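You operate a simulated robot arm through the tools that you are given. There is no shell and no other tool. Be economical: measure what you need, move in short steps, check, and stop when the job is done.

The job below is to be done with a simulated two-armed robot. You get a single attempt, and the scene is never put back.

JOB
Close the one open gap in the new gasket with the hot-air tool.
Fine: bursts only in that spot's guide till its display reads 0; hold the black grip, leave the tool home while HEAT shows; keep off nozzle and gasket (to 80 C); tool in its rest, heater off.
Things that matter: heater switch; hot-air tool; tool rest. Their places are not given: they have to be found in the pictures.

The check looks at the end state, three seconds after you hand in, the way a careful person would. Anything else that was tipped, shoved, dropped, spilled or broken makes it a failure.

ROBOT AND FRAMES
Two 7-joint arms with fingered hands on one trunk that stands fixed in place. Base frame: the origin is at the foot of the trunk, x ahead of it, y to its left, z up. Readings come in cm, rad, newtons and seconds.
The left shoulder is at [7, 15.7, 126.4], the right one opposite. Payload 5 kg a hand.
The TCP of each hand is the grasp point between the finger pads, 3.1 cm short of the fingertips. In the tool frame z runs along the fingers and y along their closing line. The gripper opens to 15.6 cm. The gripper's body begins 8.8 cm behind the TCP. The gripper is a hand of 4 fingers: y runs from the thumb to the fingers, the wrist lies at [0, 0, -24.9] in the tool frame, and closing takes about 1.5 s.
Orientation is told as [roll, pitch, yaw] about the base's x, y, z axes, in that order, counted from this pose: with the fingers straight down and closing along the base's y, the tool's x points along the base's -x, its y along +y and its z along -z.

CONTROLS
- The arms move only by the tool jog_arm. It takes "left_motion", "right_motion" or both (then of equal length, played together; a hand with none holds still); each is a list of rows, each a list of 6 numbers: the shift along the tool's x, y, z in cm, then the turn, a rotation vector about the tool's x, y, z in rad. In form: [[dx, dy, dz, ax, ay, az], ...]. A call has 1 to 12 rows; each row is the pose to reach, as a shift and turn from the pose commanded when the call began, along the tool's axes at that moment. "left_fingers" and "right_fingers" are, for a hand that has rows, the closure, from 0 (fully open) to 1 (shut), set as the call begins (left out, the last holds). Each row takes 0.2 s and may step no farther than 5 cm and 0.15 rad from the row before; otherwise, or with a gripper value out of range, the whole call is refused. A pose out of reach is approached as far as the arm can. The call stops where the force on the tool passes 40 N (or 10 N more than at its start, if that is more) or the arm is blocked; 0.2 s more then pass. The fingers move at their own pace (about 10.8 cm/s each) and stop on an object; they squeeze with about 32 N. The grip force told is the motor's: it shows also when the fingers shut on nothing. Time passes only in rows, and 0.2 s behind the last, so rows that repeat a pose let the fingers close. It gives the time, the measured TCP pose, the force on the tool (base axes), the opening and the grip force at its end, in the units of the frame above (readings bear some noise), with the torque about the TCP (base axes, N m) and any sound that the robot's microphone picked up.
- Cameras (640 x 400 px; columns grow to the right, rows downward): "scene" is now at [12.43, 1.95, 149.29]; the picture's right is [0.11, -0.99, 0.00], its down [-0.52, -0.06, -0.85] and it looks along [0.84, 0.09, -0.53] (base axes); focal length 331 px, centre (320, 200). "left" rides on the left gripper at [-7.2, 0.2, -11.1] in its tool frame; the picture's right is [-0.02, -1.00, 0.00], its down [0.84, -0.02, -0.54] and it looks along [0.54, -0.01, 0.84] (tool axes); focal length 234 px, centre (320, 200). "right" rides on the right gripper at [7.2, 0.2, -11.1] in its tool frame; the picture's right is [-0.02, 1.00, 0.00], its down [-0.84, -0.02, -0.54] and it looks along [-0.54, -0.01, 0.84] (tool axes); focal length 234 px, centre (320, 200).
- capture(camera): a new picture of that camera. It takes no simulated time.
- slide_trunk(by): slides the trunk up (or, below 0, down) by that many cm; the arms and the scene camera ride with it, the base frame stays. It gives what a move gives, with no picture.
- set_fingers(finger1, finger2, finger3, thumb_bend, hand): sets how far each is bent, from 0 (flat) to 1 (curled in); at 0.3 the hand is open as for a grip, at 0.7 the pads meet at the TCP. One left out holds its place. A second passes; each finger stops where it meets its share of the squeeze, and holds until it gets a number again. A gripper value or a shape takes the hand back. It gives what a move gives, with no picture; readings hold the bend of each and the force on the fingers (four entries, about 0 where the hand has none), thumb and palm.
- grasp_type(shape, hand): the hand has 4 fingers and takes this shape, open, in about a second: jaw (thumb against the fingers, like two jaws); tri (thumb and two fingers); tip (a fingertip pinch); poke (one finger out to press); point (the index stretched); flat (the hand flat); cup (the hand cupped); fist (a fist). The gripper value then closes the fingers along that shape, each until it touches; the sizes above hold for jaw. It gives what a move gives, with no picture.
- turn_head(pan, tilt): turns the head with the scene camera to pan (to the left, within 1.501 rad either way) and tilt (down, from -0.506 to 1.204), counted from straight ahead of the robot. It gives what a move gives.
- locate(camera, pixels): for up to 12 pixels [column, row] of the newest picture of that camera ("zoom" is the newest enlarged one), the place [x, y, z] in the base frame of the surface seen there, good to about 0.2 cm, but the place of the scene camera against the robot may be out by one fixed shift of up to 2.5 cm in any direction. It takes no simulated time.
- enlarge(camera, box): a new picture of the part [left, top, right, bottom] of that camera's present view, enlarged. It takes no simulated time.
- finish_job(): hands the job in; it is judged then, once.

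Work in short steps. Measure before you move; look again where a grasp or a placing could have gone wrong, and mend it. You have 80 turns and 44 pictures in all, those below and enlarged ones among them. Open the grippers and draw the arms clear of the work before you hand the job in, unless the task says otherwise; then end with one line.

The tools are called as a command line: name --argument value ..., lists and objects as JSON in quotes. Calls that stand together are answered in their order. jog_arm: Moves the arms, as the interface text tells. Its arguments: {"type":"object","properties":{"left_motion":{"type":"array","items":{"type":"array","items":{"type":"number"}}},"left_fingers":{"type":"number"},"right_motion":{"type":"array","items":{"type":"array","items":{"type":"number"}}},"right_fingers":{"type":"number"}},"required":[]} The other tools are called the same way: slide_trunk (by) slides the trunk up or down; grasp_type (shape, hand) gives the hand a shape; set_fingers (finger1, finger2, finger3, thumb_bend, hand) moves the fingers one by one; turn_head (pan, tilt) turns the head that bears the scene camera; capture (camera) takes a picture; locate (camera, pixels) gives the place of the surface under pixels of a picture; enlarge (camera, box) takes an enlarged picture of a part of a camera's view; finish_job () hands the job in.

At the start:

```text
time: 0.0
left_ee_pos: [45.38, 28.4, 132.7]
left_tcp_rot: [0.001, 0.0, 0.0]
left_contact_force: [-0.2, 0.1, 0.8]
left_moment: [0.0, 0.0, -0.02]
left_finger_gap: 15.6
left_gripper_force: 0.0
left_shape: jaw
left_bend: [0.3, 0.3, 0.3, 0.3]
left_finger forces: [0.0, 0.0, 0.1, 0.1, 0.0, 0.1]
right_ee_pos: [52.61, -9.38, 124.94]
right_tcp_rot: [-0.001, -0.001, 0.001]
right_contact_force: [0.5, 0.5, -0.5]
right_moment: [0.0, 0.0, 0.02]
right_finger_gap: 15.6
right_gripper_force: 0.0
right_shape: jaw
right_bend: [0.3, 0.3, 0.3, 0.3]
right_finger forces: [0.1, 0.1, 0.1, 0.1, 0.1, 0.0]
trunk travel left (down, up): [-65.0, 29.0]
head pan, tilt: [0.11, 0.555]
```

scene: 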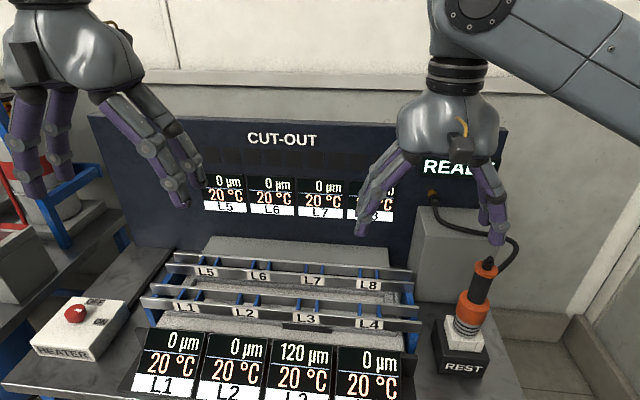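
right: 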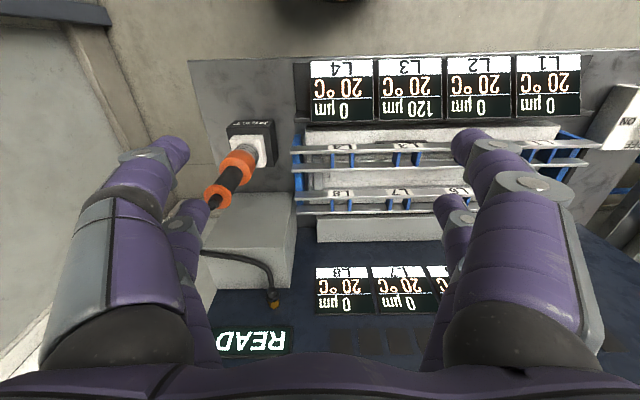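
left: 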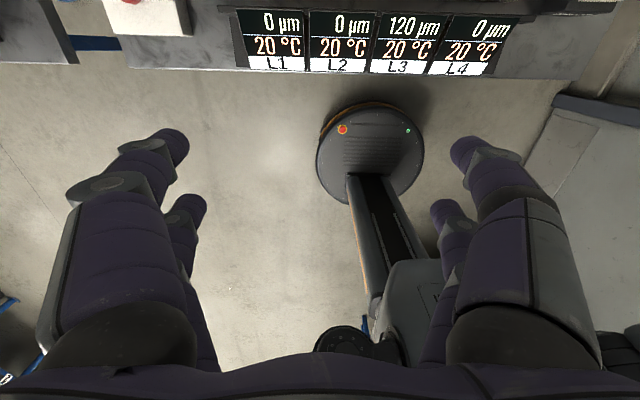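

The scene shows L3 at 120 µm, the tool in the rest at about (470,310) and the heater box at (80,325). I'll enlarge the tool and the guides.

enlarge --camera "scene" --box '[400, 140, 560, 400]'

enlarge --camera "scene" --box '[130, 220, 430, 400]'

enlarge --camera "scene" --box '[20, 280, 140, 370]'

```text
1.54 times, centred on (480, 270) of scene
```

zoom: 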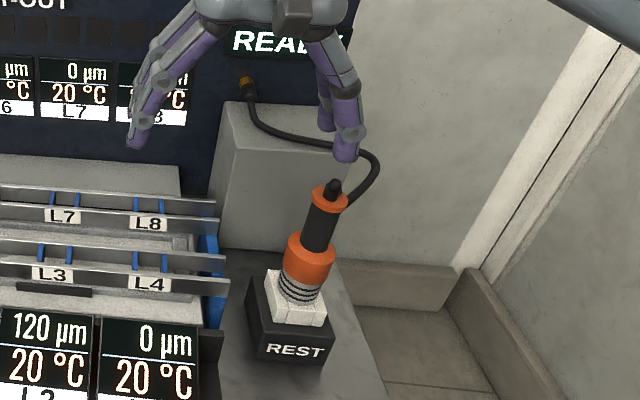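

```text
2.13 times, centred on (280, 310) of scene
```

zoom: 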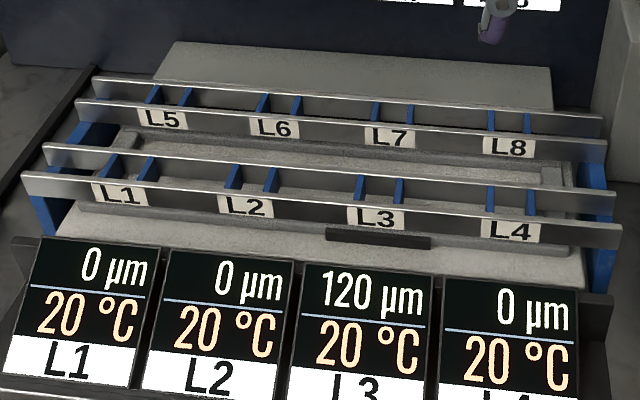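

```text
4.44 times, centred on (80, 325) of scene
```

zoom: 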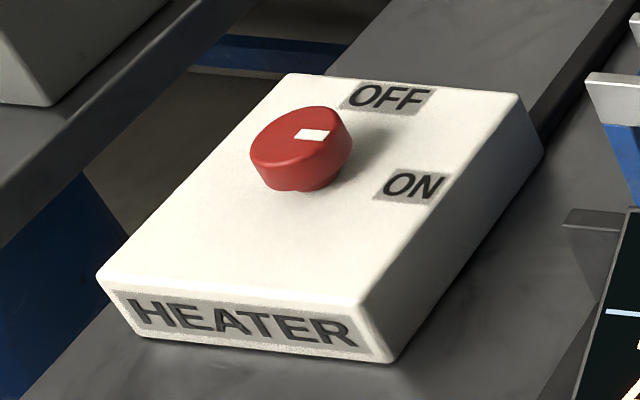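

The knob points at OFF. The right-hand picture shows the tool (213,203)-(250,150) and the guides; I'll locate points in both cameras to learn the geometry and the scene camera's shift.

locate --camera "right" --pixels '[[215, 200], [222, 192], [231, 178], [241, 160], [251, 149], [265, 130], [342, 67], [409, 68], [403, 148], [340, 148], [341, 192], [271, 295]]'

locate --camera "scene" --pixels '[[488, 263], [485, 272], [481, 287], [475, 307], [466, 327], [463, 367], [75, 313], [95, 302], [306, 320], [369, 325], [313, 281], [434, 194]]'

enlarge --camera "right" --box '[180, 90, 340, 230]'

```text
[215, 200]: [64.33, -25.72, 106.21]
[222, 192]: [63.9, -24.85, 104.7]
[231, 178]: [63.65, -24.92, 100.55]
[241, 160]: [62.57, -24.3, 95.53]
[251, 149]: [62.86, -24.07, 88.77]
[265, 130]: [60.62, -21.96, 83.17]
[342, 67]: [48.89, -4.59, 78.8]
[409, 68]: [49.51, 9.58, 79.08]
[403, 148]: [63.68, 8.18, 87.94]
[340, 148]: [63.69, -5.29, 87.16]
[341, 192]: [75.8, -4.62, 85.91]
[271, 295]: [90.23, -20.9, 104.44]
```

```text
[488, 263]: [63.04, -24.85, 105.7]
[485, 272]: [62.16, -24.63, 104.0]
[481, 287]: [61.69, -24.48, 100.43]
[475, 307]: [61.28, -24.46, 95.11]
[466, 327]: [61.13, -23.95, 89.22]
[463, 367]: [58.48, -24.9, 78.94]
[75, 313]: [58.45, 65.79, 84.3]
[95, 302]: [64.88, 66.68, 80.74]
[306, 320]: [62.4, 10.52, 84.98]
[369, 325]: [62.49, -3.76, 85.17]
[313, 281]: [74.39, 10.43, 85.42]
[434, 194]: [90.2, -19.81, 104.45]
```

```text
2.86 times, centred on (260, 160) of right
```

zoom: 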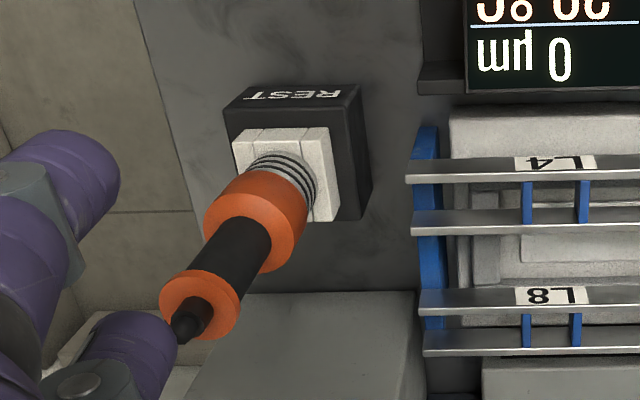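

The tool stands vertical near (64.5,-25.5), black grip near z≈100. I bring the right hand to a pre-grasp in front of it, fingers tilted forward (30° below horizontal), which also frees the view of the sign.

jog_arm --right_motion '[[0.5, -2.2, 0, 0, -0.15, 0], [1, -4.4, 1, 0, -0.3, 0], [1.5, -6.6, 3, 0, -0.45, 0], [1.5, -8.8, 5, 0, -0.6, 0], [1.5, -11, 7, 0, -0.75, 0], [1.5, -13.2, 9.5, 0, -0.9, 0], [1.0, -15.6, 12, 0, -1.047, 0], [1.0, -15.6, 12, 0, -1.047, 0]]' --right_fingers 0

capture --camera "scene"

capture --camera "right"

```text
time: 2.0
left_ee_pos: [45.19, 28.45, 132.75]
left_tcp_rot: [0.0, -0.001, 0.0]
left_contact_force: [-0.4, 0.7, 0.1]
left_moment: [-0.08, -0.03, 0.05]
left_finger_gap: 15.61
left_gripper_force: 0.0
left_shape: jaw
left_bend: [0.3, 0.3, 0.3, 0.3]
left_finger forces: [0.1, 0.1, 0.1, 0.1, 0.0, 0.0]
right_ee_pos: [59.19, -23.99, 117.98]
right_tcp_rot: [-0.705, -0.869, 0.753]
right_contact_force: [0.1, -0.6, 0.7]
right_moment: [0.0, -0.01, -0.04]
right_finger_gap: 15.59
right_gripper_force: 0.0
right_shape: jaw
right_bend: [0.3, 0.3, 0.3, 0.3]
right_finger forces: [0.1, 0.0, 0.0, 0.0, 0.0, 0.1]
right hand out of reach, approached as far as the arm can: row 4, 5, 6, 7, 8
trunk travel left (down, up): [-65.0, 29.0]
head pan, tilt: [0.11, 0.555]
stopped in row 8 (right hand): the arm was blocked; the commanded pose is now the measured one
```

```text
36 pictures are left
```

scene: 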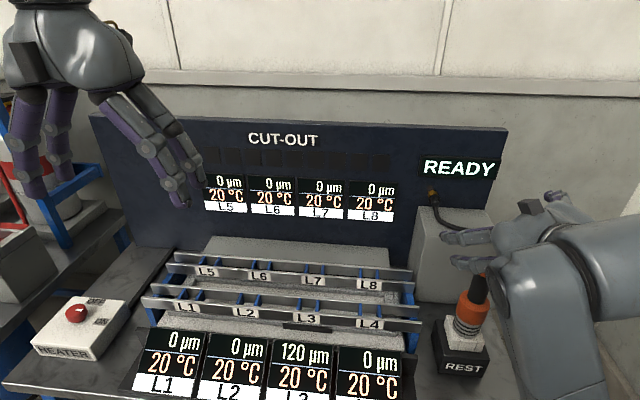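

```text
35 pictures are left
```

right: 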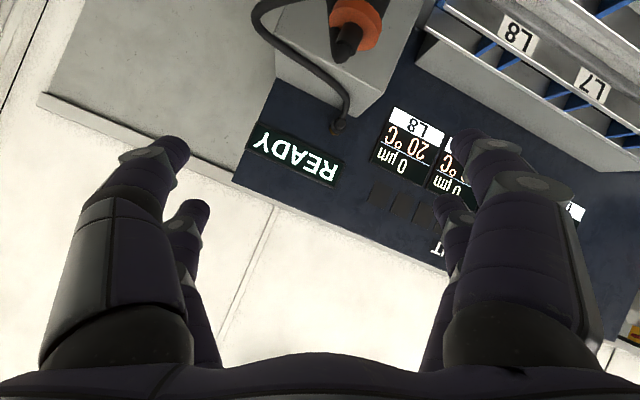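

The sign reads READY, and the right arm hit a limit with its fingers that far forward. I'll untwist the hand, draw it back, and lower the trunk so that a forward-pitched hand is easier.

jog_arm --right_motion '[[0.7, 0.65, -1.6, -0.04, 0.106, 0.085], [1.4, 1.3, -3.2, -0.08, 0.212, 0.17], [2.1, 1.95, -4.9, -0.119, 0.318, 0.255], [2.8, 2.6, -6.5, -0.159, 0.424, 0.34], [3.44, 3.26, -8.1, -0.199, 0.53, 0.425], [3.44, 3.26, -8.1, -0.199, 0.53, 0.425]]'

slide_trunk --by -15

```text
time: 3.4
left_ee_pos: [45.3, 28.45, 132.6]
left_tcp_rot: [0.0, 0.0, 0.0]
left_contact_force: [0.0, 0.8, 0.8]
left_moment: [-0.03, 0.02, 0.04]
left_finger_gap: 15.56
left_gripper_force: 0.1
left_shape: jaw
left_bend: [0.3, 0.3, 0.3, 0.3]
left_finger forces: [0.1, 0.1, 0.0, 0.1, 0.0, 0.1]
right_ee_pos: [53.23, -21.71, 117.2]
right_tcp_rot: [0.001, -0.494, -0.001]
right_contact_force: [-0.7, 0.2, 0.1]
right_moment: [-0.04, 0.05, -0.01]
right_finger_gap: 15.62
right_gripper_force: 0.1
right_shape: jaw
right_bend: [0.3, 0.3, 0.3, 0.3]
right_finger forces: [0.0, 0.0, 0.1, 0.1, 0.0, 0.1]
right hand out of reach, approached as far as the arm can: row 2, 3, 4, 5, 6
trunk travel left (down, up): [-65.0, 29.0]
head pan, tilt: [0.11, 0.555]
```

```text
time: 5.2
left_ee_pos: [45.38, 28.33, 117.67]
left_tcp_rot: [0.0, -0.001, 0.0]
left_contact_force: [0.1, 0.0, 0.1]
left_moment: [0.0, 0.02, 0.01]
left_finger_gap: 15.59
left_gripper_force: 0.0
left_shape: jaw
left_bend: [0.3, 0.3, 0.3, 0.3]
left_finger forces: [0.1, 0.0, 0.1, 0.1, 0.0, 0.1]
right_ee_pos: [53.38, -21.74, 102.23]
right_tcp_rot: [0.001, -0.496, 0.001]
right_contact_force: [0.7, 0.9, -0.4]
right_moment: [-0.03, 0.0, 0.05]
right_finger_gap: 15.61
right_gripper_force: 0.1
right_shape: jaw
right_bend: [0.3, 0.3, 0.3, 0.3]
right_finger forces: [0.0, 0.0, 0.1, 0.0, 0.0, 0.0]
trunk travel left (down, up): [-50.0, 44.0]
head pan, tilt: [0.11, 0.555]
```

Trunk is at -15. Before moving the left arm to the heater, I turn the head left and look at the heater and its neighbours.

turn_head --pan 0.6 --tilt 0.5

capture --camera "scene"

```text
time: 6.1
left_ee_pos: [45.28, 28.48, 117.71]
left_tcp_rot: [0.001, -0.001, 0.0]
left_contact_force: [-0.3, 0.3, 0.5]
left_moment: [0.04, 0.0, 0.03]
left_finger_gap: 15.59
left_gripper_force: 0.0
left_shape: jaw
left_bend: [0.3, 0.3, 0.3, 0.3]
left_finger forces: [0.0, 0.0, 0.0, 0.0, 0.1, 0.0]
right_ee_pos: [53.36, -21.78, 102.22]
right_tcp_rot: [0.001, -0.495, 0.0]
right_contact_force: [0.5, 0.4, 0.0]
right_moment: [-0.03, 0.03, 0.04]
right_finger_gap: 15.57
right_gripper_force: 0.1
right_shape: jaw
right_bend: [0.3, 0.3, 0.3, 0.3]
right_finger forces: [0.1, 0.0, 0.0, 0.0, 0.0, 0.0]
trunk travel left (down, up): [-50.0, 44.0]
head pan, tilt: [0.6, 0.499]
```

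```text
34 pictures are left
```

scene: 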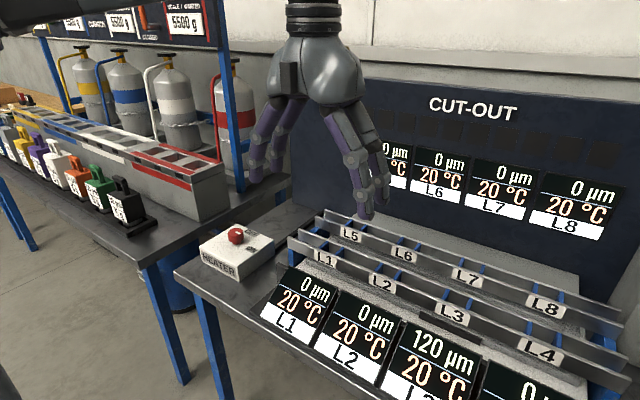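

locate --camera "scene" --pixels '[[236, 235], [236, 244], [262, 237], [263, 248], [205, 245], [240, 280], [272, 240], [150, 232], [128, 212], [222, 180], [225, 110], [235, 165]]'

enlarge --camera "scene" --box '[190, 210, 290, 290]'

```text
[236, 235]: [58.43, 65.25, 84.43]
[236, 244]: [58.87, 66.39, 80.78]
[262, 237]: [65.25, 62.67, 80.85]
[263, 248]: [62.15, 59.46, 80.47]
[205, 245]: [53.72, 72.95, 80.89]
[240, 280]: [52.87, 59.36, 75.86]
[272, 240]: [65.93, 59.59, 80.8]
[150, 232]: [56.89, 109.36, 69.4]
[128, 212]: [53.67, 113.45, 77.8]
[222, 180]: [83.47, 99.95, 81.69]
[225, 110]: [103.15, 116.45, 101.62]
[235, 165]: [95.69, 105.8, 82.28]
```

```text
5.00 times, centred on (240, 250) of scene
```

zoom: 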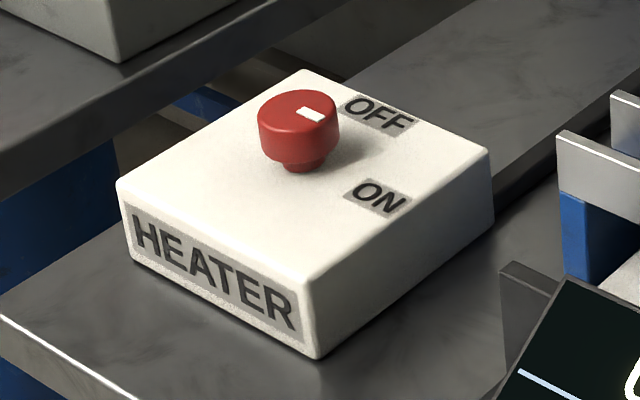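

The knob is at about (59,65.5,84.4) with OFF ahead of it and ON to its right (clockwise from above). I move the left hand above it for a close look.

jog_arm --left_motion '[[-1.4, 4, 1.6, 0, 0, 0], [-2.8, 8, 3.3, 0, 0, 0], [-4.2, 12, 4.9, 0, 0, 0], [-5.6, 16, 6.5, 0, 0, 0], [-7, 20, 8.2, 0, 0, 0], [-8.5, 24, 9.8, 0, 0, 0], [-9.9, 28, 11.4, 0, 0, 0], [-11.3, 32, 13, 0, 0, 0], [-12.7, 35.6, 14.7, 0, 0, 0], [-12.7, 35.6, 14.7, 0, 0, 0]]'

capture --camera "left"

```text
time: 8.3
left_ee_pos: [57.87, 64.1, 102.9]
left_tcp_rot: [0.0, -0.002, -0.001]
left_contact_force: [0.9, 0.1, 0.1]
left_moment: [0.0, -0.04, -0.01]
left_finger_gap: 15.59
left_gripper_force: 0.1
left_shape: jaw
left_bend: [0.3, 0.3, 0.3, 0.3]
left_finger forces: [0.0, 0.1, 0.0, 0.0, 0.0, 0.1]
right_ee_pos: [53.33, -21.72, 102.2]
right_tcp_rot: [0.001, -0.496, 0.001]
right_contact_force: [0.7, -0.5, -0.5]
right_moment: [0.0, 0.01, 0.02]
right_finger_gap: 15.59
right_gripper_force: 0.1
right_shape: jaw
right_bend: [0.3, 0.3, 0.3, 0.3]
right_finger forces: [0.1, 0.0, 0.0, 0.0, 0.1, 0.0]
trunk travel left (down, up): [-50.0, 44.0]
head pan, tilt: [0.6, 0.499]
```

```text
32 pictures are left
```

left: 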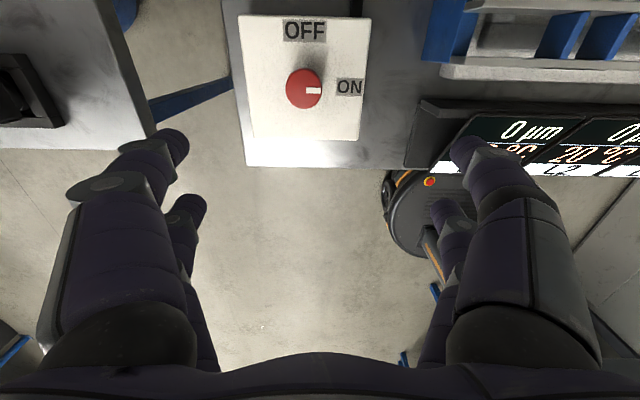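

In this top view the knob's white mark points right, toward ON; I enlarge to be sure.

enlarge --camera "left" --box '[235, 15, 375, 140]'

locate --camera "left" --pixels '[[303, 88], [313, 91], [305, 30], [349, 87], [245, 20], [360, 135], [289, 88], [320, 88]]'

```text
3.20 times, centred on (305, 78) of left
```

zoom: 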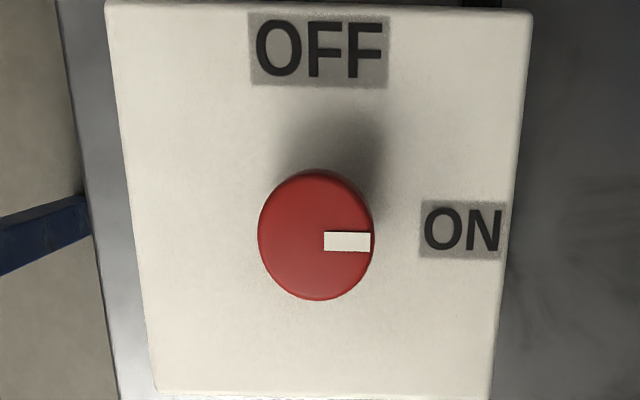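

```text
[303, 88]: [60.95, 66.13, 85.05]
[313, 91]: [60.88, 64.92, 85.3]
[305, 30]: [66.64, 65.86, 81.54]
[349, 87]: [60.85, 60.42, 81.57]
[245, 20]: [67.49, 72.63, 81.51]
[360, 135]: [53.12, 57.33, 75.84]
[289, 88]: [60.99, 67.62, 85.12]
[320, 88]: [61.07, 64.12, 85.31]
```

The heater is already ON and the sign reads READY, so no switching is needed now. I turn the head to the tool and measure the black grip's extent.

turn_head --pan -0.2 --tilt 0.5

capture --camera "scene"

capture --camera "right"

```text
time: 9.4
left_ee_pos: [57.92, 64.09, 102.75]
left_tcp_rot: [-0.001, -0.001, 0.001]
left_contact_force: [0.1, 0.6, 0.2]
left_moment: [-0.01, 0.01, -0.01]
left_finger_gap: 15.61
left_gripper_force: 0.0
left_shape: jaw
left_bend: [0.3, 0.3, 0.3, 0.3]
left_finger forces: [0.1, 0.0, 0.0, 0.0, 0.0, 0.0]
right_ee_pos: [53.46, -21.7, 102.2]
right_tcp_rot: [-0.002, -0.495, 0.001]
right_contact_force: [0.1, 0.7, 0.0]
right_moment: [-0.01, 0.02, -0.02]
right_finger_gap: 15.59
right_gripper_force: 0.1
right_shape: jaw
right_bend: [0.3, 0.3, 0.3, 0.3]
right_finger forces: [0.1, 0.0, 0.0, 0.1, 0.1, 0.0]
trunk travel left (down, up): [-50.0, 44.0]
head pan, tilt: [-0.201, 0.499]
```

```text
30 pictures are left
```

scene: 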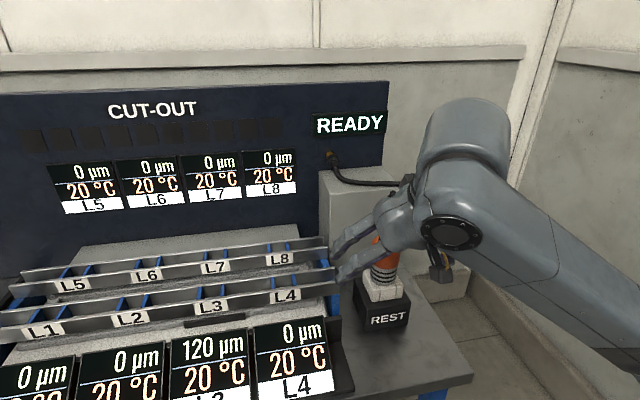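

```text
29 pictures are left
```

right: 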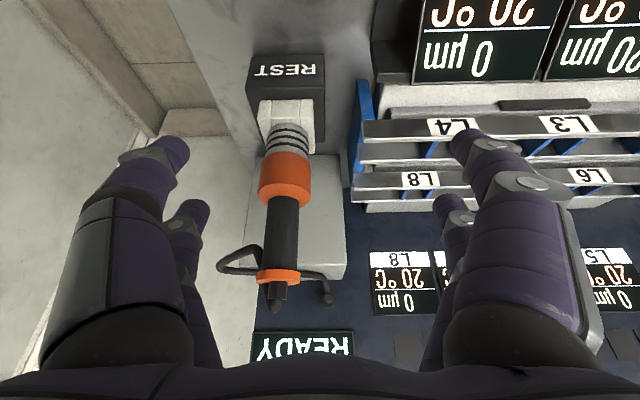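

The right camera now sees the tool side-on: black grip from (281,198) to (277,268). I locate it and the L3 guide parts.

locate --camera "right" --pixels '[[276, 292], [277, 276], [278, 265], [280, 230], [283, 202], [285, 192], [287, 160], [290, 140], [292, 122], [268, 230], [296, 230], [569, 124]]'

locate --camera "scene" --pixels '[[210, 307], [287, 296], [208, 294], [224, 292], [199, 293], [222, 280], [200, 308], [229, 304], [216, 280], [212, 299], [205, 299], [218, 298]]'

enlarge --camera "scene" --box '[150, 250, 310, 350]'

```text
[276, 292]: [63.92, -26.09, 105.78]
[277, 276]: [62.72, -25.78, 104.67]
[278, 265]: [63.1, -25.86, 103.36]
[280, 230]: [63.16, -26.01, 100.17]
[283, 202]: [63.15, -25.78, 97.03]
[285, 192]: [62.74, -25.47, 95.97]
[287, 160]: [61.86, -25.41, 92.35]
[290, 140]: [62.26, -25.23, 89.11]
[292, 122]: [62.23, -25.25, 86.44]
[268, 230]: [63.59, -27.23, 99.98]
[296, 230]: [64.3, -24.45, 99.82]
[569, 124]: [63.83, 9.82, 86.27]
```

```text
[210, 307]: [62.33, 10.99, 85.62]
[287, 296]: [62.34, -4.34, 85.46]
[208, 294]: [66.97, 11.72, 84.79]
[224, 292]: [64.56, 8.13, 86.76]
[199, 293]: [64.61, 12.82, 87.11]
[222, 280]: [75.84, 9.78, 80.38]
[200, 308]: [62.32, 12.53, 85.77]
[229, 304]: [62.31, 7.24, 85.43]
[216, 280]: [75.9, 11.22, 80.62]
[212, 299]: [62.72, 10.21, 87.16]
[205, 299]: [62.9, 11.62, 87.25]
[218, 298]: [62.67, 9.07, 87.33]
```

```text
4.00 times, centred on (230, 300) of scene
```

zoom: 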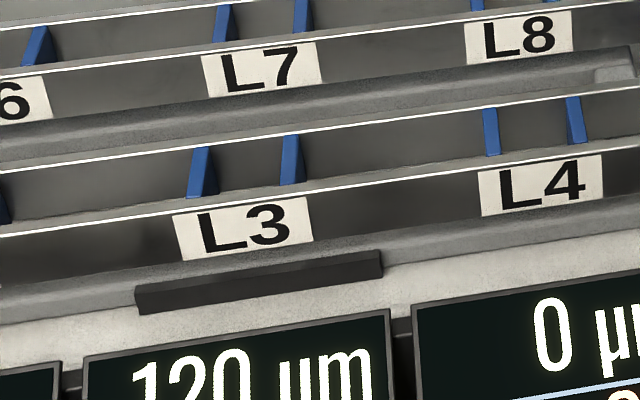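

Black grip spans z 97–104 with axis near (64.6,-25.9). Before grasping I take a look into the L3 guide from above with the right camera.

jog_arm --right_motion '[[-0.4, 4, -0.5, 0, 0.07, 0], [-0.7, 8, -1, 0, 0.14, 0], [-1.1, 12, -1.5, 0, 0.21, 0], [-1.5, 16, -2, 0, 0.28, 0], [-1.8, 20, -2, 0, 0.35, 0], [-2.2, 24, -2, 0, 0.42, 0], [-2.5, 28, -2, 0, 0.49, 0], [-2.5, 31.7, -2, 0, 0.495, 0], [-2.5, 31.7, -2, 0, 0.495, 0]]'

capture --camera "right"

```text
time: 11.4
left_ee_pos: [57.92, 63.88, 102.82]
left_tcp_rot: [0.003, 0.001, -0.002]
left_contact_force: [0.1, 0.7, 0.2]
left_moment: [0.02, 0.01, -0.01]
left_finger_gap: 15.59
left_gripper_force: 0.1
left_shape: jaw
left_bend: [0.3, 0.3, 0.3, 0.3]
left_finger forces: [0.0, 0.0, 0.0, 0.0, 0.0, 0.1]
right_ee_pos: [54.74, 9.68, 105.18]
right_tcp_rot: [0.002, 0.0, 0.001]
right_contact_force: [-0.8, -0.3, -0.9]
right_moment: [0.02, 0.02, -0.01]
right_finger_gap: 15.62
right_gripper_force: 0.1
right_shape: jaw
right_bend: [0.3, 0.3, 0.3, 0.3]
right_finger forces: [0.0, 0.1, 0.1, 0.1, 0.0, 0.0]
trunk travel left (down, up): [-50.0, 44.0]
head pan, tilt: [-0.201, 0.499]
```

```text
27 pictures are left
```

right: 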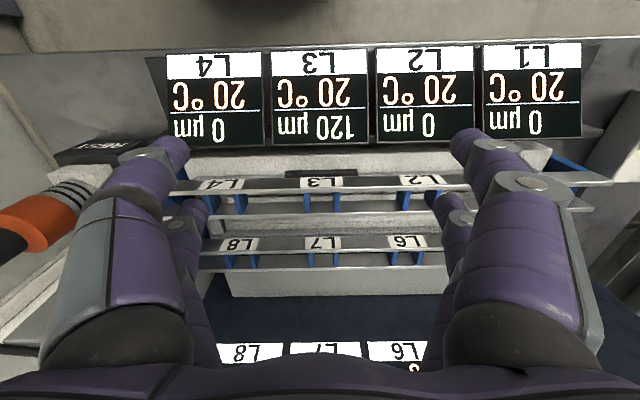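

The L3 guide is at (322,200); enlarge it.

enlarge --camera "right" --box '[260, 155, 390, 236]'

locate --camera "right" --pixels '[[322, 184], [322, 193], [322, 201], [322, 210], [322, 216], [308, 203], [337, 203], [322, 225], [321, 174], [350, 214], [308, 194], [337, 194]]'

```text
4.92 times, centred on (325, 196) of right
```

zoom: 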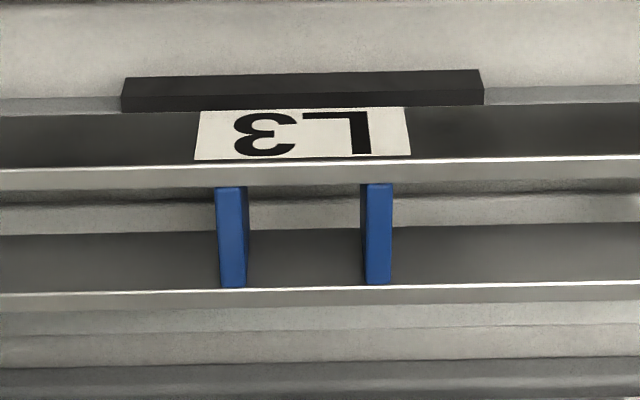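

```text
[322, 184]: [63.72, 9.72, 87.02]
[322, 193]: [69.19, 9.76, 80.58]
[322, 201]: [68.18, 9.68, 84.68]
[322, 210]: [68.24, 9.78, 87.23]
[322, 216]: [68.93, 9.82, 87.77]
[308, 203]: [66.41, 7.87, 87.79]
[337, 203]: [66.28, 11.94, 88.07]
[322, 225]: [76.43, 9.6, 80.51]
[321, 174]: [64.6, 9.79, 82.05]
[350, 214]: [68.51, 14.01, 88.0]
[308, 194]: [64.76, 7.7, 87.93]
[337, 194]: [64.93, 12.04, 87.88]
```

Guide L3 is centred near (66.4, 9.75), its inside about 3.5 cm square, tops at z≈88. Now back to the front of the tool, hand pitched 0.5 forward.

jog_arm --right_motion '[[0.2, -4.5, 0, 0, 0, 0], [0.2, -9, 0, 0, -0.05, 0], [0.2, -13.5, 0, 0, -0.1, 0], [0.2, -18, 0, 0, -0.15, 0], [0.2, -22.5, 0, 0, -0.25, 0], [0.2, -27, 0, 0, -0.35, 0], [0.2, -31.5, 0.5, 0, -0.45, 0], [0.2, -35.6, 1, 0, -0.5, 0], [0.2, -35.6, 1, 0, -0.5, 0]]'

```text
time: 13.4
left_ee_pos: [58.0, 64.13, 102.74]
left_tcp_rot: [0.0, 0.001, 0.0]
left_contact_force: [-0.6, 0.2, 0.1]
left_moment: [-0.01, 0.04, -0.02]
left_finger_gap: 15.59
left_gripper_force: 0.1
left_shape: jaw
left_bend: [0.3, 0.3, 0.3, 0.3]
left_finger forces: [0.0, 0.0, 0.0, 0.0, 0.0, 0.0]
right_ee_pos: [54.3, -25.55, 103.96]
right_tcp_rot: [0.001, -0.5, 0.002]
right_contact_force: [0.7, 0.2, 0.3]
right_moment: [-0.02, 0.0, 0.04]
right_finger_gap: 15.62
right_gripper_force: 0.1
right_shape: jaw
right_bend: [0.3, 0.3, 0.3, 0.3]
right_finger forces: [0.0, 0.0, 0.0, 0.0, 0.0, 0.0]
trunk travel left (down, up): [-50.0, 44.0]
head pan, tilt: [-0.201, 0.499]
```

Now I advance so that the open fingers straddle the black grip, pitching further forward as the arm reaches out.

jog_arm --right_motion '[[-1.6, -0.1, 1.6, 0, -0.07, 0], [-3.1, -0.2, 3.2, 0, -0.14, 0], [-4.6, -0.3, 4.8, 0, -0.21, 0], [-6.1, -0.35, 6.4, 0, -0.3, 0], [-7.46, -0.35, 7.83, 0, -0.4, 0], [-7.46, -0.35, 7.83, 0, -0.4, 0]]'

capture --camera "right"

```text
time: 14.8
left_ee_pos: [57.91, 64.14, 102.96]
left_tcp_rot: [-0.001, 0.0, -0.001]
left_contact_force: [0.0, 0.1, -0.4]
left_moment: [0.03, 0.02, 0.02]
left_finger_gap: 15.58
left_gripper_force: 0.0
left_shape: jaw
left_bend: [0.3, 0.3, 0.3, 0.3]
left_finger forces: [0.1, 0.0, 0.0, 0.0, 0.0, 0.0]
right_ee_pos: [64.55, -26.02, 100.98]
right_tcp_rot: [-0.001, -0.901, -0.001]
right_contact_force: [0.4, 0.2, 0.4]
right_moment: [0.0, 0.0, -0.02]
right_finger_gap: 15.59
right_gripper_force: 0.2
right_shape: jaw
right_bend: [0.3, 0.3, 0.3, 0.3]
right_finger forces: [0.1, 0.0, 0.0, 0.0, 0.0, 0.0]
trunk travel left (down, up): [-50.0, 44.0]
head pan, tilt: [-0.201, 0.499]
```

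```text
25 pictures are left
```

right: 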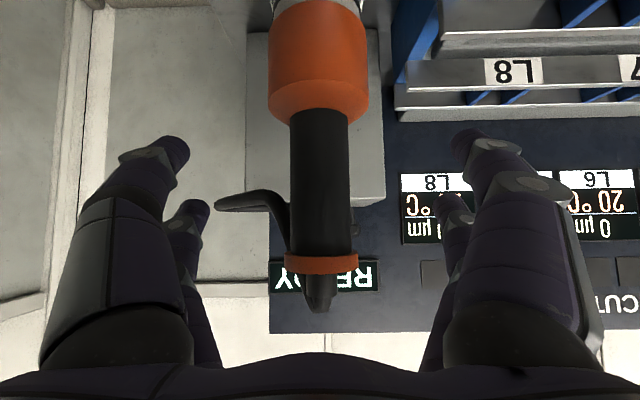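

Fingers straddle the grip, but a black part (cable?) bulges out at (250,200). I check where it lies and where the black grip ends.

locate --camera "right" --pixels '[[222, 204], [245, 199], [270, 198], [284, 225], [355, 230], [320, 115], [320, 180], [320, 250], [320, 262], [318, 295], [175, 150], [190, 208]]'

enlarge --camera "right" --box '[200, 100, 400, 320]'

```text
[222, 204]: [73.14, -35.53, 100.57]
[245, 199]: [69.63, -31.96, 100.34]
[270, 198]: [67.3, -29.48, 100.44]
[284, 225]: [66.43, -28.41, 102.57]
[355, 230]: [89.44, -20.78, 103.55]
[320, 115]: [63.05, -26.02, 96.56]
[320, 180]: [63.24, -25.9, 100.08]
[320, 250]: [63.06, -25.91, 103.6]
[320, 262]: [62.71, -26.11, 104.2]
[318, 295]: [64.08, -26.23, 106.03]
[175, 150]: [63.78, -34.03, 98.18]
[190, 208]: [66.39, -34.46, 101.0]
```

```text
1.82 times, centred on (300, 210) of right
```

zoom: 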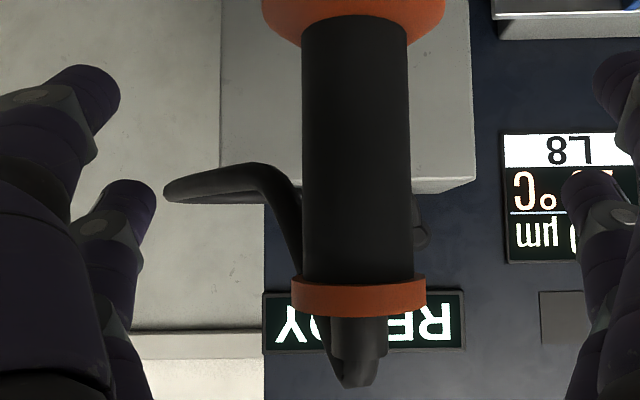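

The cable drops behind the grip on the -y side at (67,-29.5,100.4), in the thumb's way. Yawing the hand about 0.5 rad would put it beyond the fingertips; I check the grey box behind first.

locate --camera "right" --pixels '[[370, 150], [260, 60], [370, 60], [380, 195], [260, 190], [470, 140], [455, 205], [400, 60], [350, 200], [410, 100]]'

```text
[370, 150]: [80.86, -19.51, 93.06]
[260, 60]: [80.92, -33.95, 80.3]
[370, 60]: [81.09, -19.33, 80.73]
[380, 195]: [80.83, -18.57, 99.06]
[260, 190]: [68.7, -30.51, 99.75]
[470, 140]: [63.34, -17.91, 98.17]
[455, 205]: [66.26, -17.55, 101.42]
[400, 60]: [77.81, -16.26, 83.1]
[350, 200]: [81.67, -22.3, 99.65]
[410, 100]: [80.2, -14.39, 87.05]
```

The box front is at x≈81, clear. I yaw the hand -0.5 about the tool's axis.

jog_arm --right_motion '[[0, 0, 0, 0.098, 0, 0.078], [0, 0, 0, 0.196, 0, 0.156], [0, 0, 0, 0.294, 0, 0.234], [0, 0, 0, 0.39, 0, 0.31], [0, 0.1, 0, 0.39, 0, 0.31]]'

capture --camera "right"

```text
time: 16.0
left_ee_pos: [57.98, 64.11, 102.88]
left_tcp_rot: [0.0, 0.001, 0.002]
left_contact_force: [0.6, 0.6, 0.1]
left_moment: [0.0, -0.02, -0.03]
left_finger_gap: 15.58
left_gripper_force: 0.1
left_shape: jaw
left_bend: [0.3, 0.3, 0.3, 0.3]
left_finger forces: [0.1, 0.0, 0.1, 0.1, 0.1, 0.0]
right_ee_pos: [64.65, -25.95, 100.91]
right_tcp_rot: [0.002, -0.902, -0.501]
right_contact_force: [-0.2, -0.3, -0.9]
right_moment: [0.01, 0.01, 0.02]
right_finger_gap: 15.63
right_gripper_force: 0.0
right_shape: jaw
right_bend: [0.3, 0.3, 0.3, 0.3]
right_finger forces: [0.1, 0.1, 0.0, 0.0, 0.1, 0.1]
trunk travel left (down, up): [-50.0, 44.0]
head pan, tilt: [-0.201, 0.499]
```

```text
23 pictures are left
```

right: 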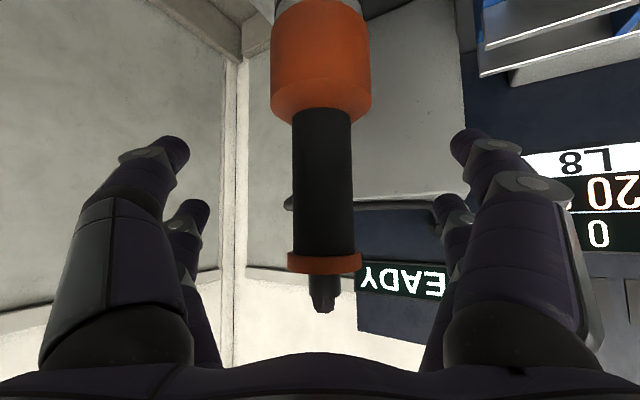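

The cable now runs behind, clear of both finger sides. I draw back 0.8 cm and close on the grip.

jog_arm --right_motion '[[0, 0, -0.8, 0, 0, 0], [0, 0, -0.8, 0, 0, 0], [0, 0, -0.8, 0, 0, 0], [0, 0, -0.8, 0, 0, 0], [0, 0, -0.8, 0, 0, 0], [0, 0, -0.8, 0, 0, 0], [0, 0, -0.8, 0, 0, 0], [0, 0, -0.8, 0, 0, 0], [0, 0, -0.8, 0, 0, 0]]' --right_fingers 1

capture --camera "right"

capture --camera "scene"

```text
time: 18.0
left_ee_pos: [57.91, 64.08, 102.86]
left_tcp_rot: [0.002, 0.0, 0.0]
left_contact_force: [0.1, -0.4, -0.3]
left_moment: [0.02, 0.03, 0.01]
left_finger_gap: 15.58
left_gripper_force: 0.1
left_shape: jaw
left_bend: [0.3, 0.3, 0.3, 0.3]
left_finger forces: [0.0, 0.0, 0.0, 0.0, 0.1, 0.0]
right_ee_pos: [64.09, -25.52, 101.39]
right_tcp_rot: [0.001, -0.901, -0.499]
right_contact_force: [-3.1, 0.2, 0.4]
right_moment: [0.21, 0.57, 0.02]
right_finger_gap: 1.98
right_gripper_force: 32.0
right_shape: jaw
right_bend: [0.74, 0.72, 0.71, 0.71]
right_finger forces: [31.7, 20.6, 19.7, 0.0, 32.7, 0.0]
trunk travel left (down, up): [-50.0, 44.0]
head pan, tilt: [-0.201, 0.499]
```

```text
22 pictures are left
```

right: 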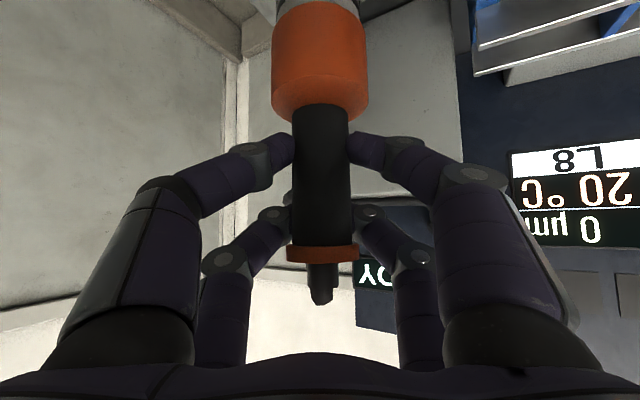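

```text
21 pictures are left
```

scene: 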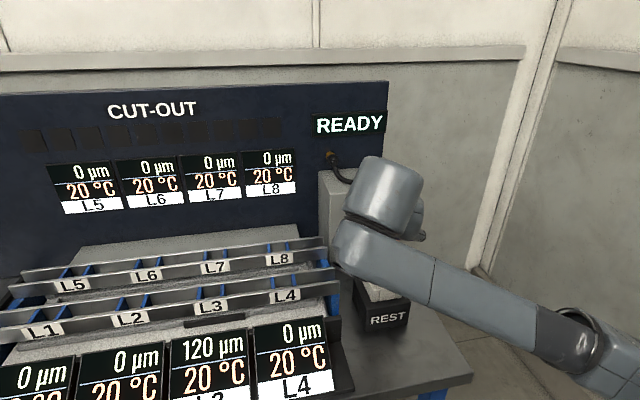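

The pads sit on the black grip, 32 N, sign READY. I lift straight up 12 cm.

jog_arm --right_motion '[[-0.8, 0, -0.62, 0, 0, 0], [-1.57, 0, -1.24, 0, 0, 0], [-3.1, 0, -2.5, 0, 0, 0], [-4.7, 0, -3.7, 0, 0, 0], [-6.3, 0, -5, 0, 0, 0], [-7.8, 0, -6.2, 0, 0, 0], [-9.4, 0, -7.4, 0, 0, 0], [-9.4, 0, -7.4, 0, 0, 0]]'

capture --camera "scene"

```text
time: 19.8
left_ee_pos: [57.94, 64.13, 102.75]
left_tcp_rot: [0.0, -0.001, 0.0]
left_contact_force: [0.6, -0.5, 1.4]
left_moment: [0.03, 0.0, -0.02]
left_finger_gap: 15.59
left_gripper_force: 0.0
left_shape: jaw
left_bend: [0.3, 0.3, 0.3, 0.3]
left_finger forces: [0.0, 0.0, 0.0, 0.0, 0.1, 0.0]
right_ee_pos: [64.31, -25.67, 113.32]
right_tcp_rot: [0.0, -0.898, -0.497]
right_contact_force: [-0.6, 0.1, -5.9]
right_moment: [0.05, 0.02, -0.03]
right_finger_gap: 1.96
right_gripper_force: 31.8
right_shape: jaw
right_bend: [0.74, 0.72, 0.72, 0.71]
right_finger forces: [28.7, 0.0, 0.0, 0.1, 28.6, 0.0]
trunk travel left (down, up): [-50.0, 44.0]
head pan, tilt: [-0.201, 0.499]
```

```text
20 pictures are left
```

scene: 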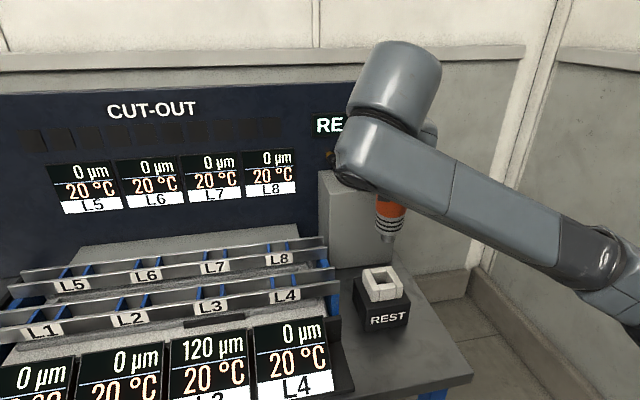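

The tool is out of the rest; I enlarge to see the nozzle and the socket.

enlarge --camera "scene" --box '[340, 190, 440, 330]'

locate --camera "zoom" --pixels '[[310, 190], [310, 155], [310, 120], [310, 140]]'

```text
2.86 times, centred on (390, 260) of scene
```

zoom: 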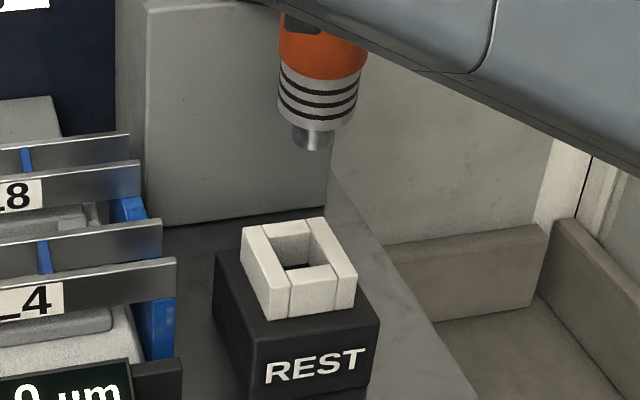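

```text
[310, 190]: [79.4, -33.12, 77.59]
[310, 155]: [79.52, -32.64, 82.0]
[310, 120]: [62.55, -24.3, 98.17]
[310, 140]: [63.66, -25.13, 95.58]
```

The nozzle is a short stub (about 2 cm) under a wider ribbed shoulder that sat on the socket. I measure the socket top and stub ends.

locate --camera "zoom" --pixels '[[262, 290], [340, 285], [320, 222], [252, 232], [345, 265], [300, 100], [318, 133], [318, 146], [325, 80], [150, 262], [137, 165], [300, 128]]'

```text
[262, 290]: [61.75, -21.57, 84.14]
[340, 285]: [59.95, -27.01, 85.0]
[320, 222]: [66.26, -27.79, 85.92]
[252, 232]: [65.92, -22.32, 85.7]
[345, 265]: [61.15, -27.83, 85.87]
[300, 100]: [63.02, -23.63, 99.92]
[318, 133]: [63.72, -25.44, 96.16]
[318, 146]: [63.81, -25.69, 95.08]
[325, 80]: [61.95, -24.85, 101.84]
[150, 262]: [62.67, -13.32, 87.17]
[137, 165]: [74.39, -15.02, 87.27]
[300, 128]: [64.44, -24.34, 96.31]
```

Stub is about 2.5 cm wide and the ribbed shoulder about 4.7 cm, so the shoulder should stop on the guide tops. I carry the tool level to above L3, turning the hand back to yaw 0.

jog_arm --right_motion '[[0.48, 1.6, -0.6, 0, 0, 0], [1.45, 4.8, -1.84, -0.04, 0, -0.03], [2.4, 8, -3.06, -0.08, 0, -0.06], [3.4, 11.1, -4.3, -0.12, 0, -0.09], [4.4, 14.3, -5.5, -0.16, 0, -0.127], [5.3, 17.5, -6.7, -0.2, 0, -0.16], [6.3, 20.7, -8, -0.25, 0, -0.2], [7.3, 23.9, -9.2, -0.3, 0, -0.24], [8.2, 27, -10.4, -0.34, 0, -0.27], [9.2, 30.2, -11.6, -0.38, 0, -0.3], [9.7, 31.8, -12.25, -0.39, 0, -0.31], [9.7, 31.8, -12.25, -0.39, 0, -0.31]]'

turn_head --pan 0.15 --tilt 0.55

capture --camera "scene"

```text
time: 22.4
left_ee_pos: [57.97, 63.89, 102.85]
left_tcp_rot: [0.001, 0.0, 0.0]
left_contact_force: [1.0, -0.5, 0.9]
left_moment: [-0.01, -0.02, -0.02]
left_finger_gap: 15.59
left_gripper_force: 0.1
left_shape: jaw
left_bend: [0.3, 0.3, 0.3, 0.3]
left_finger forces: [0.0, 0.0, 0.0, 0.0, 0.1, 0.1]
right_ee_pos: [65.77, 9.9, 113.42]
right_tcp_rot: [0.002, -0.898, 0.0]
right_contact_force: [0.9, -1.6, -5.1]
right_moment: [-0.03, 0.09, 0.03]
right_finger_gap: 1.98
right_gripper_force: 32.0
right_shape: jaw
right_bend: [0.74, 0.72, 0.72, 0.7]
right_finger forces: [28.6, 0.2, 0.0, 0.0, 28.5, 0.0]
trunk travel left (down, up): [-50.0, 44.0]
head pan, tilt: [-0.201, 0.499]
```

```text
time: 23.2
left_ee_pos: [57.91, 64.01, 102.81]
left_tcp_rot: [0.0, 0.0, 0.0]
left_contact_force: [-0.3, 0.0, -0.2]
left_moment: [0.02, -0.02, -0.02]
left_finger_gap: 15.6
left_gripper_force: 0.1
left_shape: jaw
left_bend: [0.3, 0.3, 0.3, 0.3]
left_finger forces: [0.0, 0.1, 0.0, 0.0, 0.0, 0.1]
right_ee_pos: [65.72, 9.87, 113.42]
right_tcp_rot: [-0.001, -0.897, 0.002]
right_contact_force: [-0.3, -0.3, -4.4]
right_moment: [0.02, 0.07, 0.0]
right_finger_gap: 1.97
right_gripper_force: 32.1
right_shape: jaw
right_bend: [0.74, 0.72, 0.72, 0.7]
right_finger forces: [28.7, 0.0, 0.1, 0.0, 28.6, 0.0]
trunk travel left (down, up): [-50.0, 44.0]
head pan, tilt: [0.15, 0.55]
```

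```text
18 pictures are left
```

scene: 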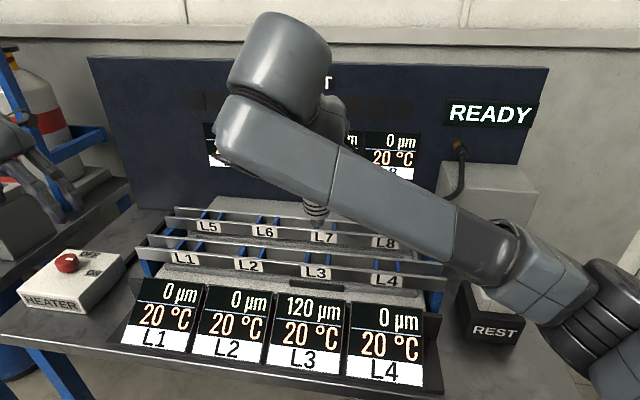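

The stub shows at (316,222) above the L3 guide. I lower 5 cm, still above the rails, and check alignment in a zoom.

jog_arm --right_motion '[[0.98, 0, 0.78, 0, 0, 0], [1.96, 0, 1.55, 0, 0, 0], [2.94, 0, 2.33, 0, 0, 0], [3.92, 0, 3.1, 0, 0, 0], [3.92, 0, 3.1, 0, 0, 0]]'

enlarge --camera "scene" --box '[260, 195, 380, 295]'

```text
time: 24.4
left_ee_pos: [57.96, 64.1, 102.8]
left_tcp_rot: [0.001, 0.0, -0.001]
left_contact_force: [-0.6, -0.8, 0.3]
left_moment: [-0.04, -0.02, -0.04]
left_finger_gap: 15.57
left_gripper_force: 0.1
left_shape: jaw
left_bend: [0.3, 0.3, 0.3, 0.3]
left_finger forces: [0.0, 0.1, 0.1, 0.0, 0.1, 0.0]
right_ee_pos: [65.68, 9.77, 108.31]
right_tcp_rot: [0.001, -0.901, -0.002]
right_contact_force: [-1.0, -0.5, -4.4]
right_moment: [-0.01, 0.08, 0.0]
right_finger_gap: 1.98
right_gripper_force: 32.4
right_shape: jaw
right_bend: [0.74, 0.72, 0.72, 0.71]
right_finger forces: [28.7, 0.0, 0.1, 0.1, 28.6, 0.1]
trunk travel left (down, up): [-50.0, 44.0]
head pan, tilt: [0.15, 0.55]
```

```text
4.00 times, centred on (320, 245) of scene
```

zoom: 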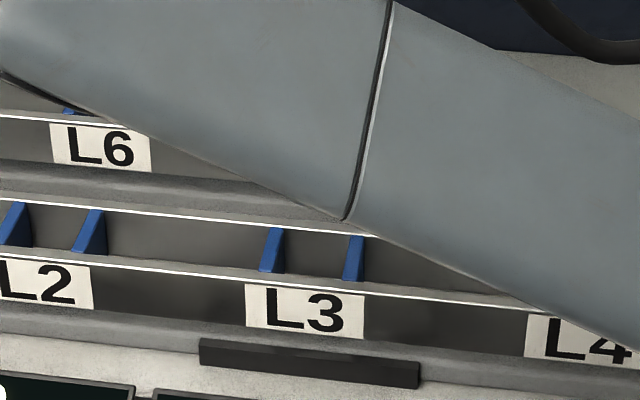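

The forearm hides the stub. I turn the hand +0.8 rad about the tool's axis so that the wrist and forearm go to the right of the line of sight.

jog_arm --right_motion '[[-0.03, -0.08, 0.04, -0.104, 0, -0.083], [-0.06, -0.16, 0.08, -0.209, 0, -0.165], [-0.1, -0.25, 0.12, -0.313, 0, -0.248], [-0.13, -0.33, 0.15, -0.418, 0, -0.331], [-0.16, -0.42, 0.19, -0.522, 0, -0.413], [-0.19, -0.5, 0.23, -0.627, 0, -0.496], [-0.19, -0.5, 0.23, -0.627, 0, -0.496]]'

enlarge --camera "scene" --box '[230, 160, 410, 300]'

```text
time: 26.0
left_ee_pos: [57.97, 64.26, 102.78]
left_tcp_rot: [0.001, 0.0, 0.001]
left_contact_force: [0.1, 0.6, 0.1]
left_moment: [0.02, 0.03, 0.01]
left_finger_gap: 15.57
left_gripper_force: 0.1
left_shape: jaw
left_bend: [0.3, 0.3, 0.3, 0.3]
left_finger forces: [0.0, 0.0, 0.0, 0.0, 0.0, 0.1]
right_ee_pos: [66.0, 9.24, 108.31]
right_tcp_rot: [0.002, -0.9, 0.799]
right_contact_force: [1.2, 0.2, -5.5]
right_moment: [-0.07, 0.03, 0.02]
right_finger_gap: 1.97
right_gripper_force: 32.3
right_shape: jaw
right_bend: [0.74, 0.72, 0.72, 0.71]
right_finger forces: [28.6, 0.0, 0.0, 0.1, 28.6, 0.1]
trunk travel left (down, up): [-50.0, 44.0]
head pan, tilt: [0.15, 0.55]
```

```text
2.86 times, centred on (320, 230) of scene
```

zoom: 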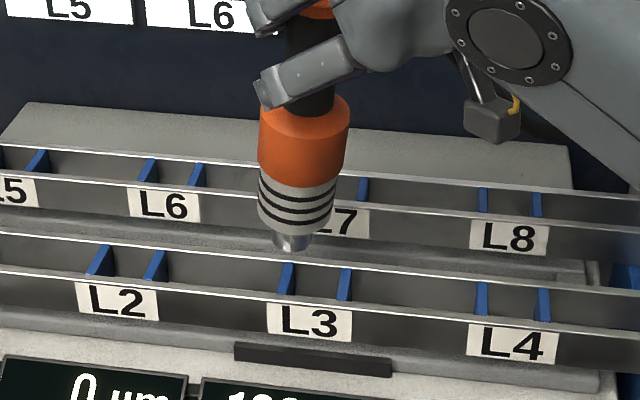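

Now the stub is visible at (291,245), dividers of L3 at 288 and 346. I measure both in this zoom.

locate --camera "zoom" --pixels '[[280, 243], [291, 245], [303, 243], [267, 200], [292, 203], [325, 200], [265, 145], [303, 150], [342, 145], [289, 266], [348, 272], [318, 297]]'

```text
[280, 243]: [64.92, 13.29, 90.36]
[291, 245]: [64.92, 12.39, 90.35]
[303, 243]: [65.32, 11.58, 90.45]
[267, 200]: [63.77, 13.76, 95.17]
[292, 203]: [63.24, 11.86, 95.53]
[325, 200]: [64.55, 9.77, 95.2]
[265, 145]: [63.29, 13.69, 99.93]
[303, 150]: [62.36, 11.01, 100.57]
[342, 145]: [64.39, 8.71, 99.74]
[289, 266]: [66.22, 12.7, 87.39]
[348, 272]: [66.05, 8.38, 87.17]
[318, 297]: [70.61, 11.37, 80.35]
```

The tool is tilted about 0.125 rad with its tip swung forward along the hand's direction; the TCP itself is right over L3. I pitch the hand back by 0.125 to make the tool upright and re-check.

jog_arm --right_motion '[[0, 0, 0, 0, 0.04, 0], [0, 0, 0, 0, 0.085, 0], [0, 0, 0, 0, 0.125, 0], [0, 0, 0, 0, 0.125, 0]]'

enlarge --camera "scene" --box '[250, 180, 400, 300]'

```text
time: 27.0
left_ee_pos: [58.0, 64.09, 102.7]
left_tcp_rot: [0.001, 0.0, 0.0]
left_contact_force: [-0.3, -0.1, 0.5]
left_moment: [-0.03, 0.0, -0.01]
left_finger_gap: 15.62
left_gripper_force: 0.1
left_shape: jaw
left_bend: [0.3, 0.3, 0.3, 0.3]
left_finger forces: [0.1, 0.0, 0.0, 0.0, 0.1, 0.1]
right_ee_pos: [65.94, 9.43, 108.34]
right_tcp_rot: [0.002, -0.774, 0.798]
right_contact_force: [0.7, -0.3, -5.3]
right_moment: [-0.04, 0.03, 0.04]
right_finger_gap: 1.97
right_gripper_force: 31.9
right_shape: jaw
right_bend: [0.74, 0.72, 0.72, 0.71]
right_finger forces: [28.3, 0.0, 0.0, 0.0, 28.1, 0.0]
trunk travel left (down, up): [-50.0, 44.0]
head pan, tilt: [0.15, 0.55]
```

```text
3.33 times, centred on (325, 240) of scene
```

zoom: 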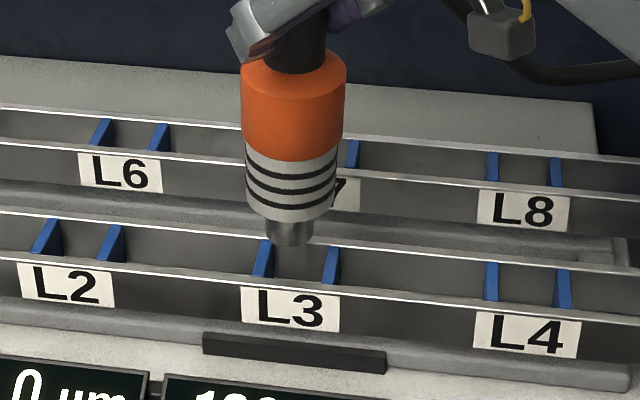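

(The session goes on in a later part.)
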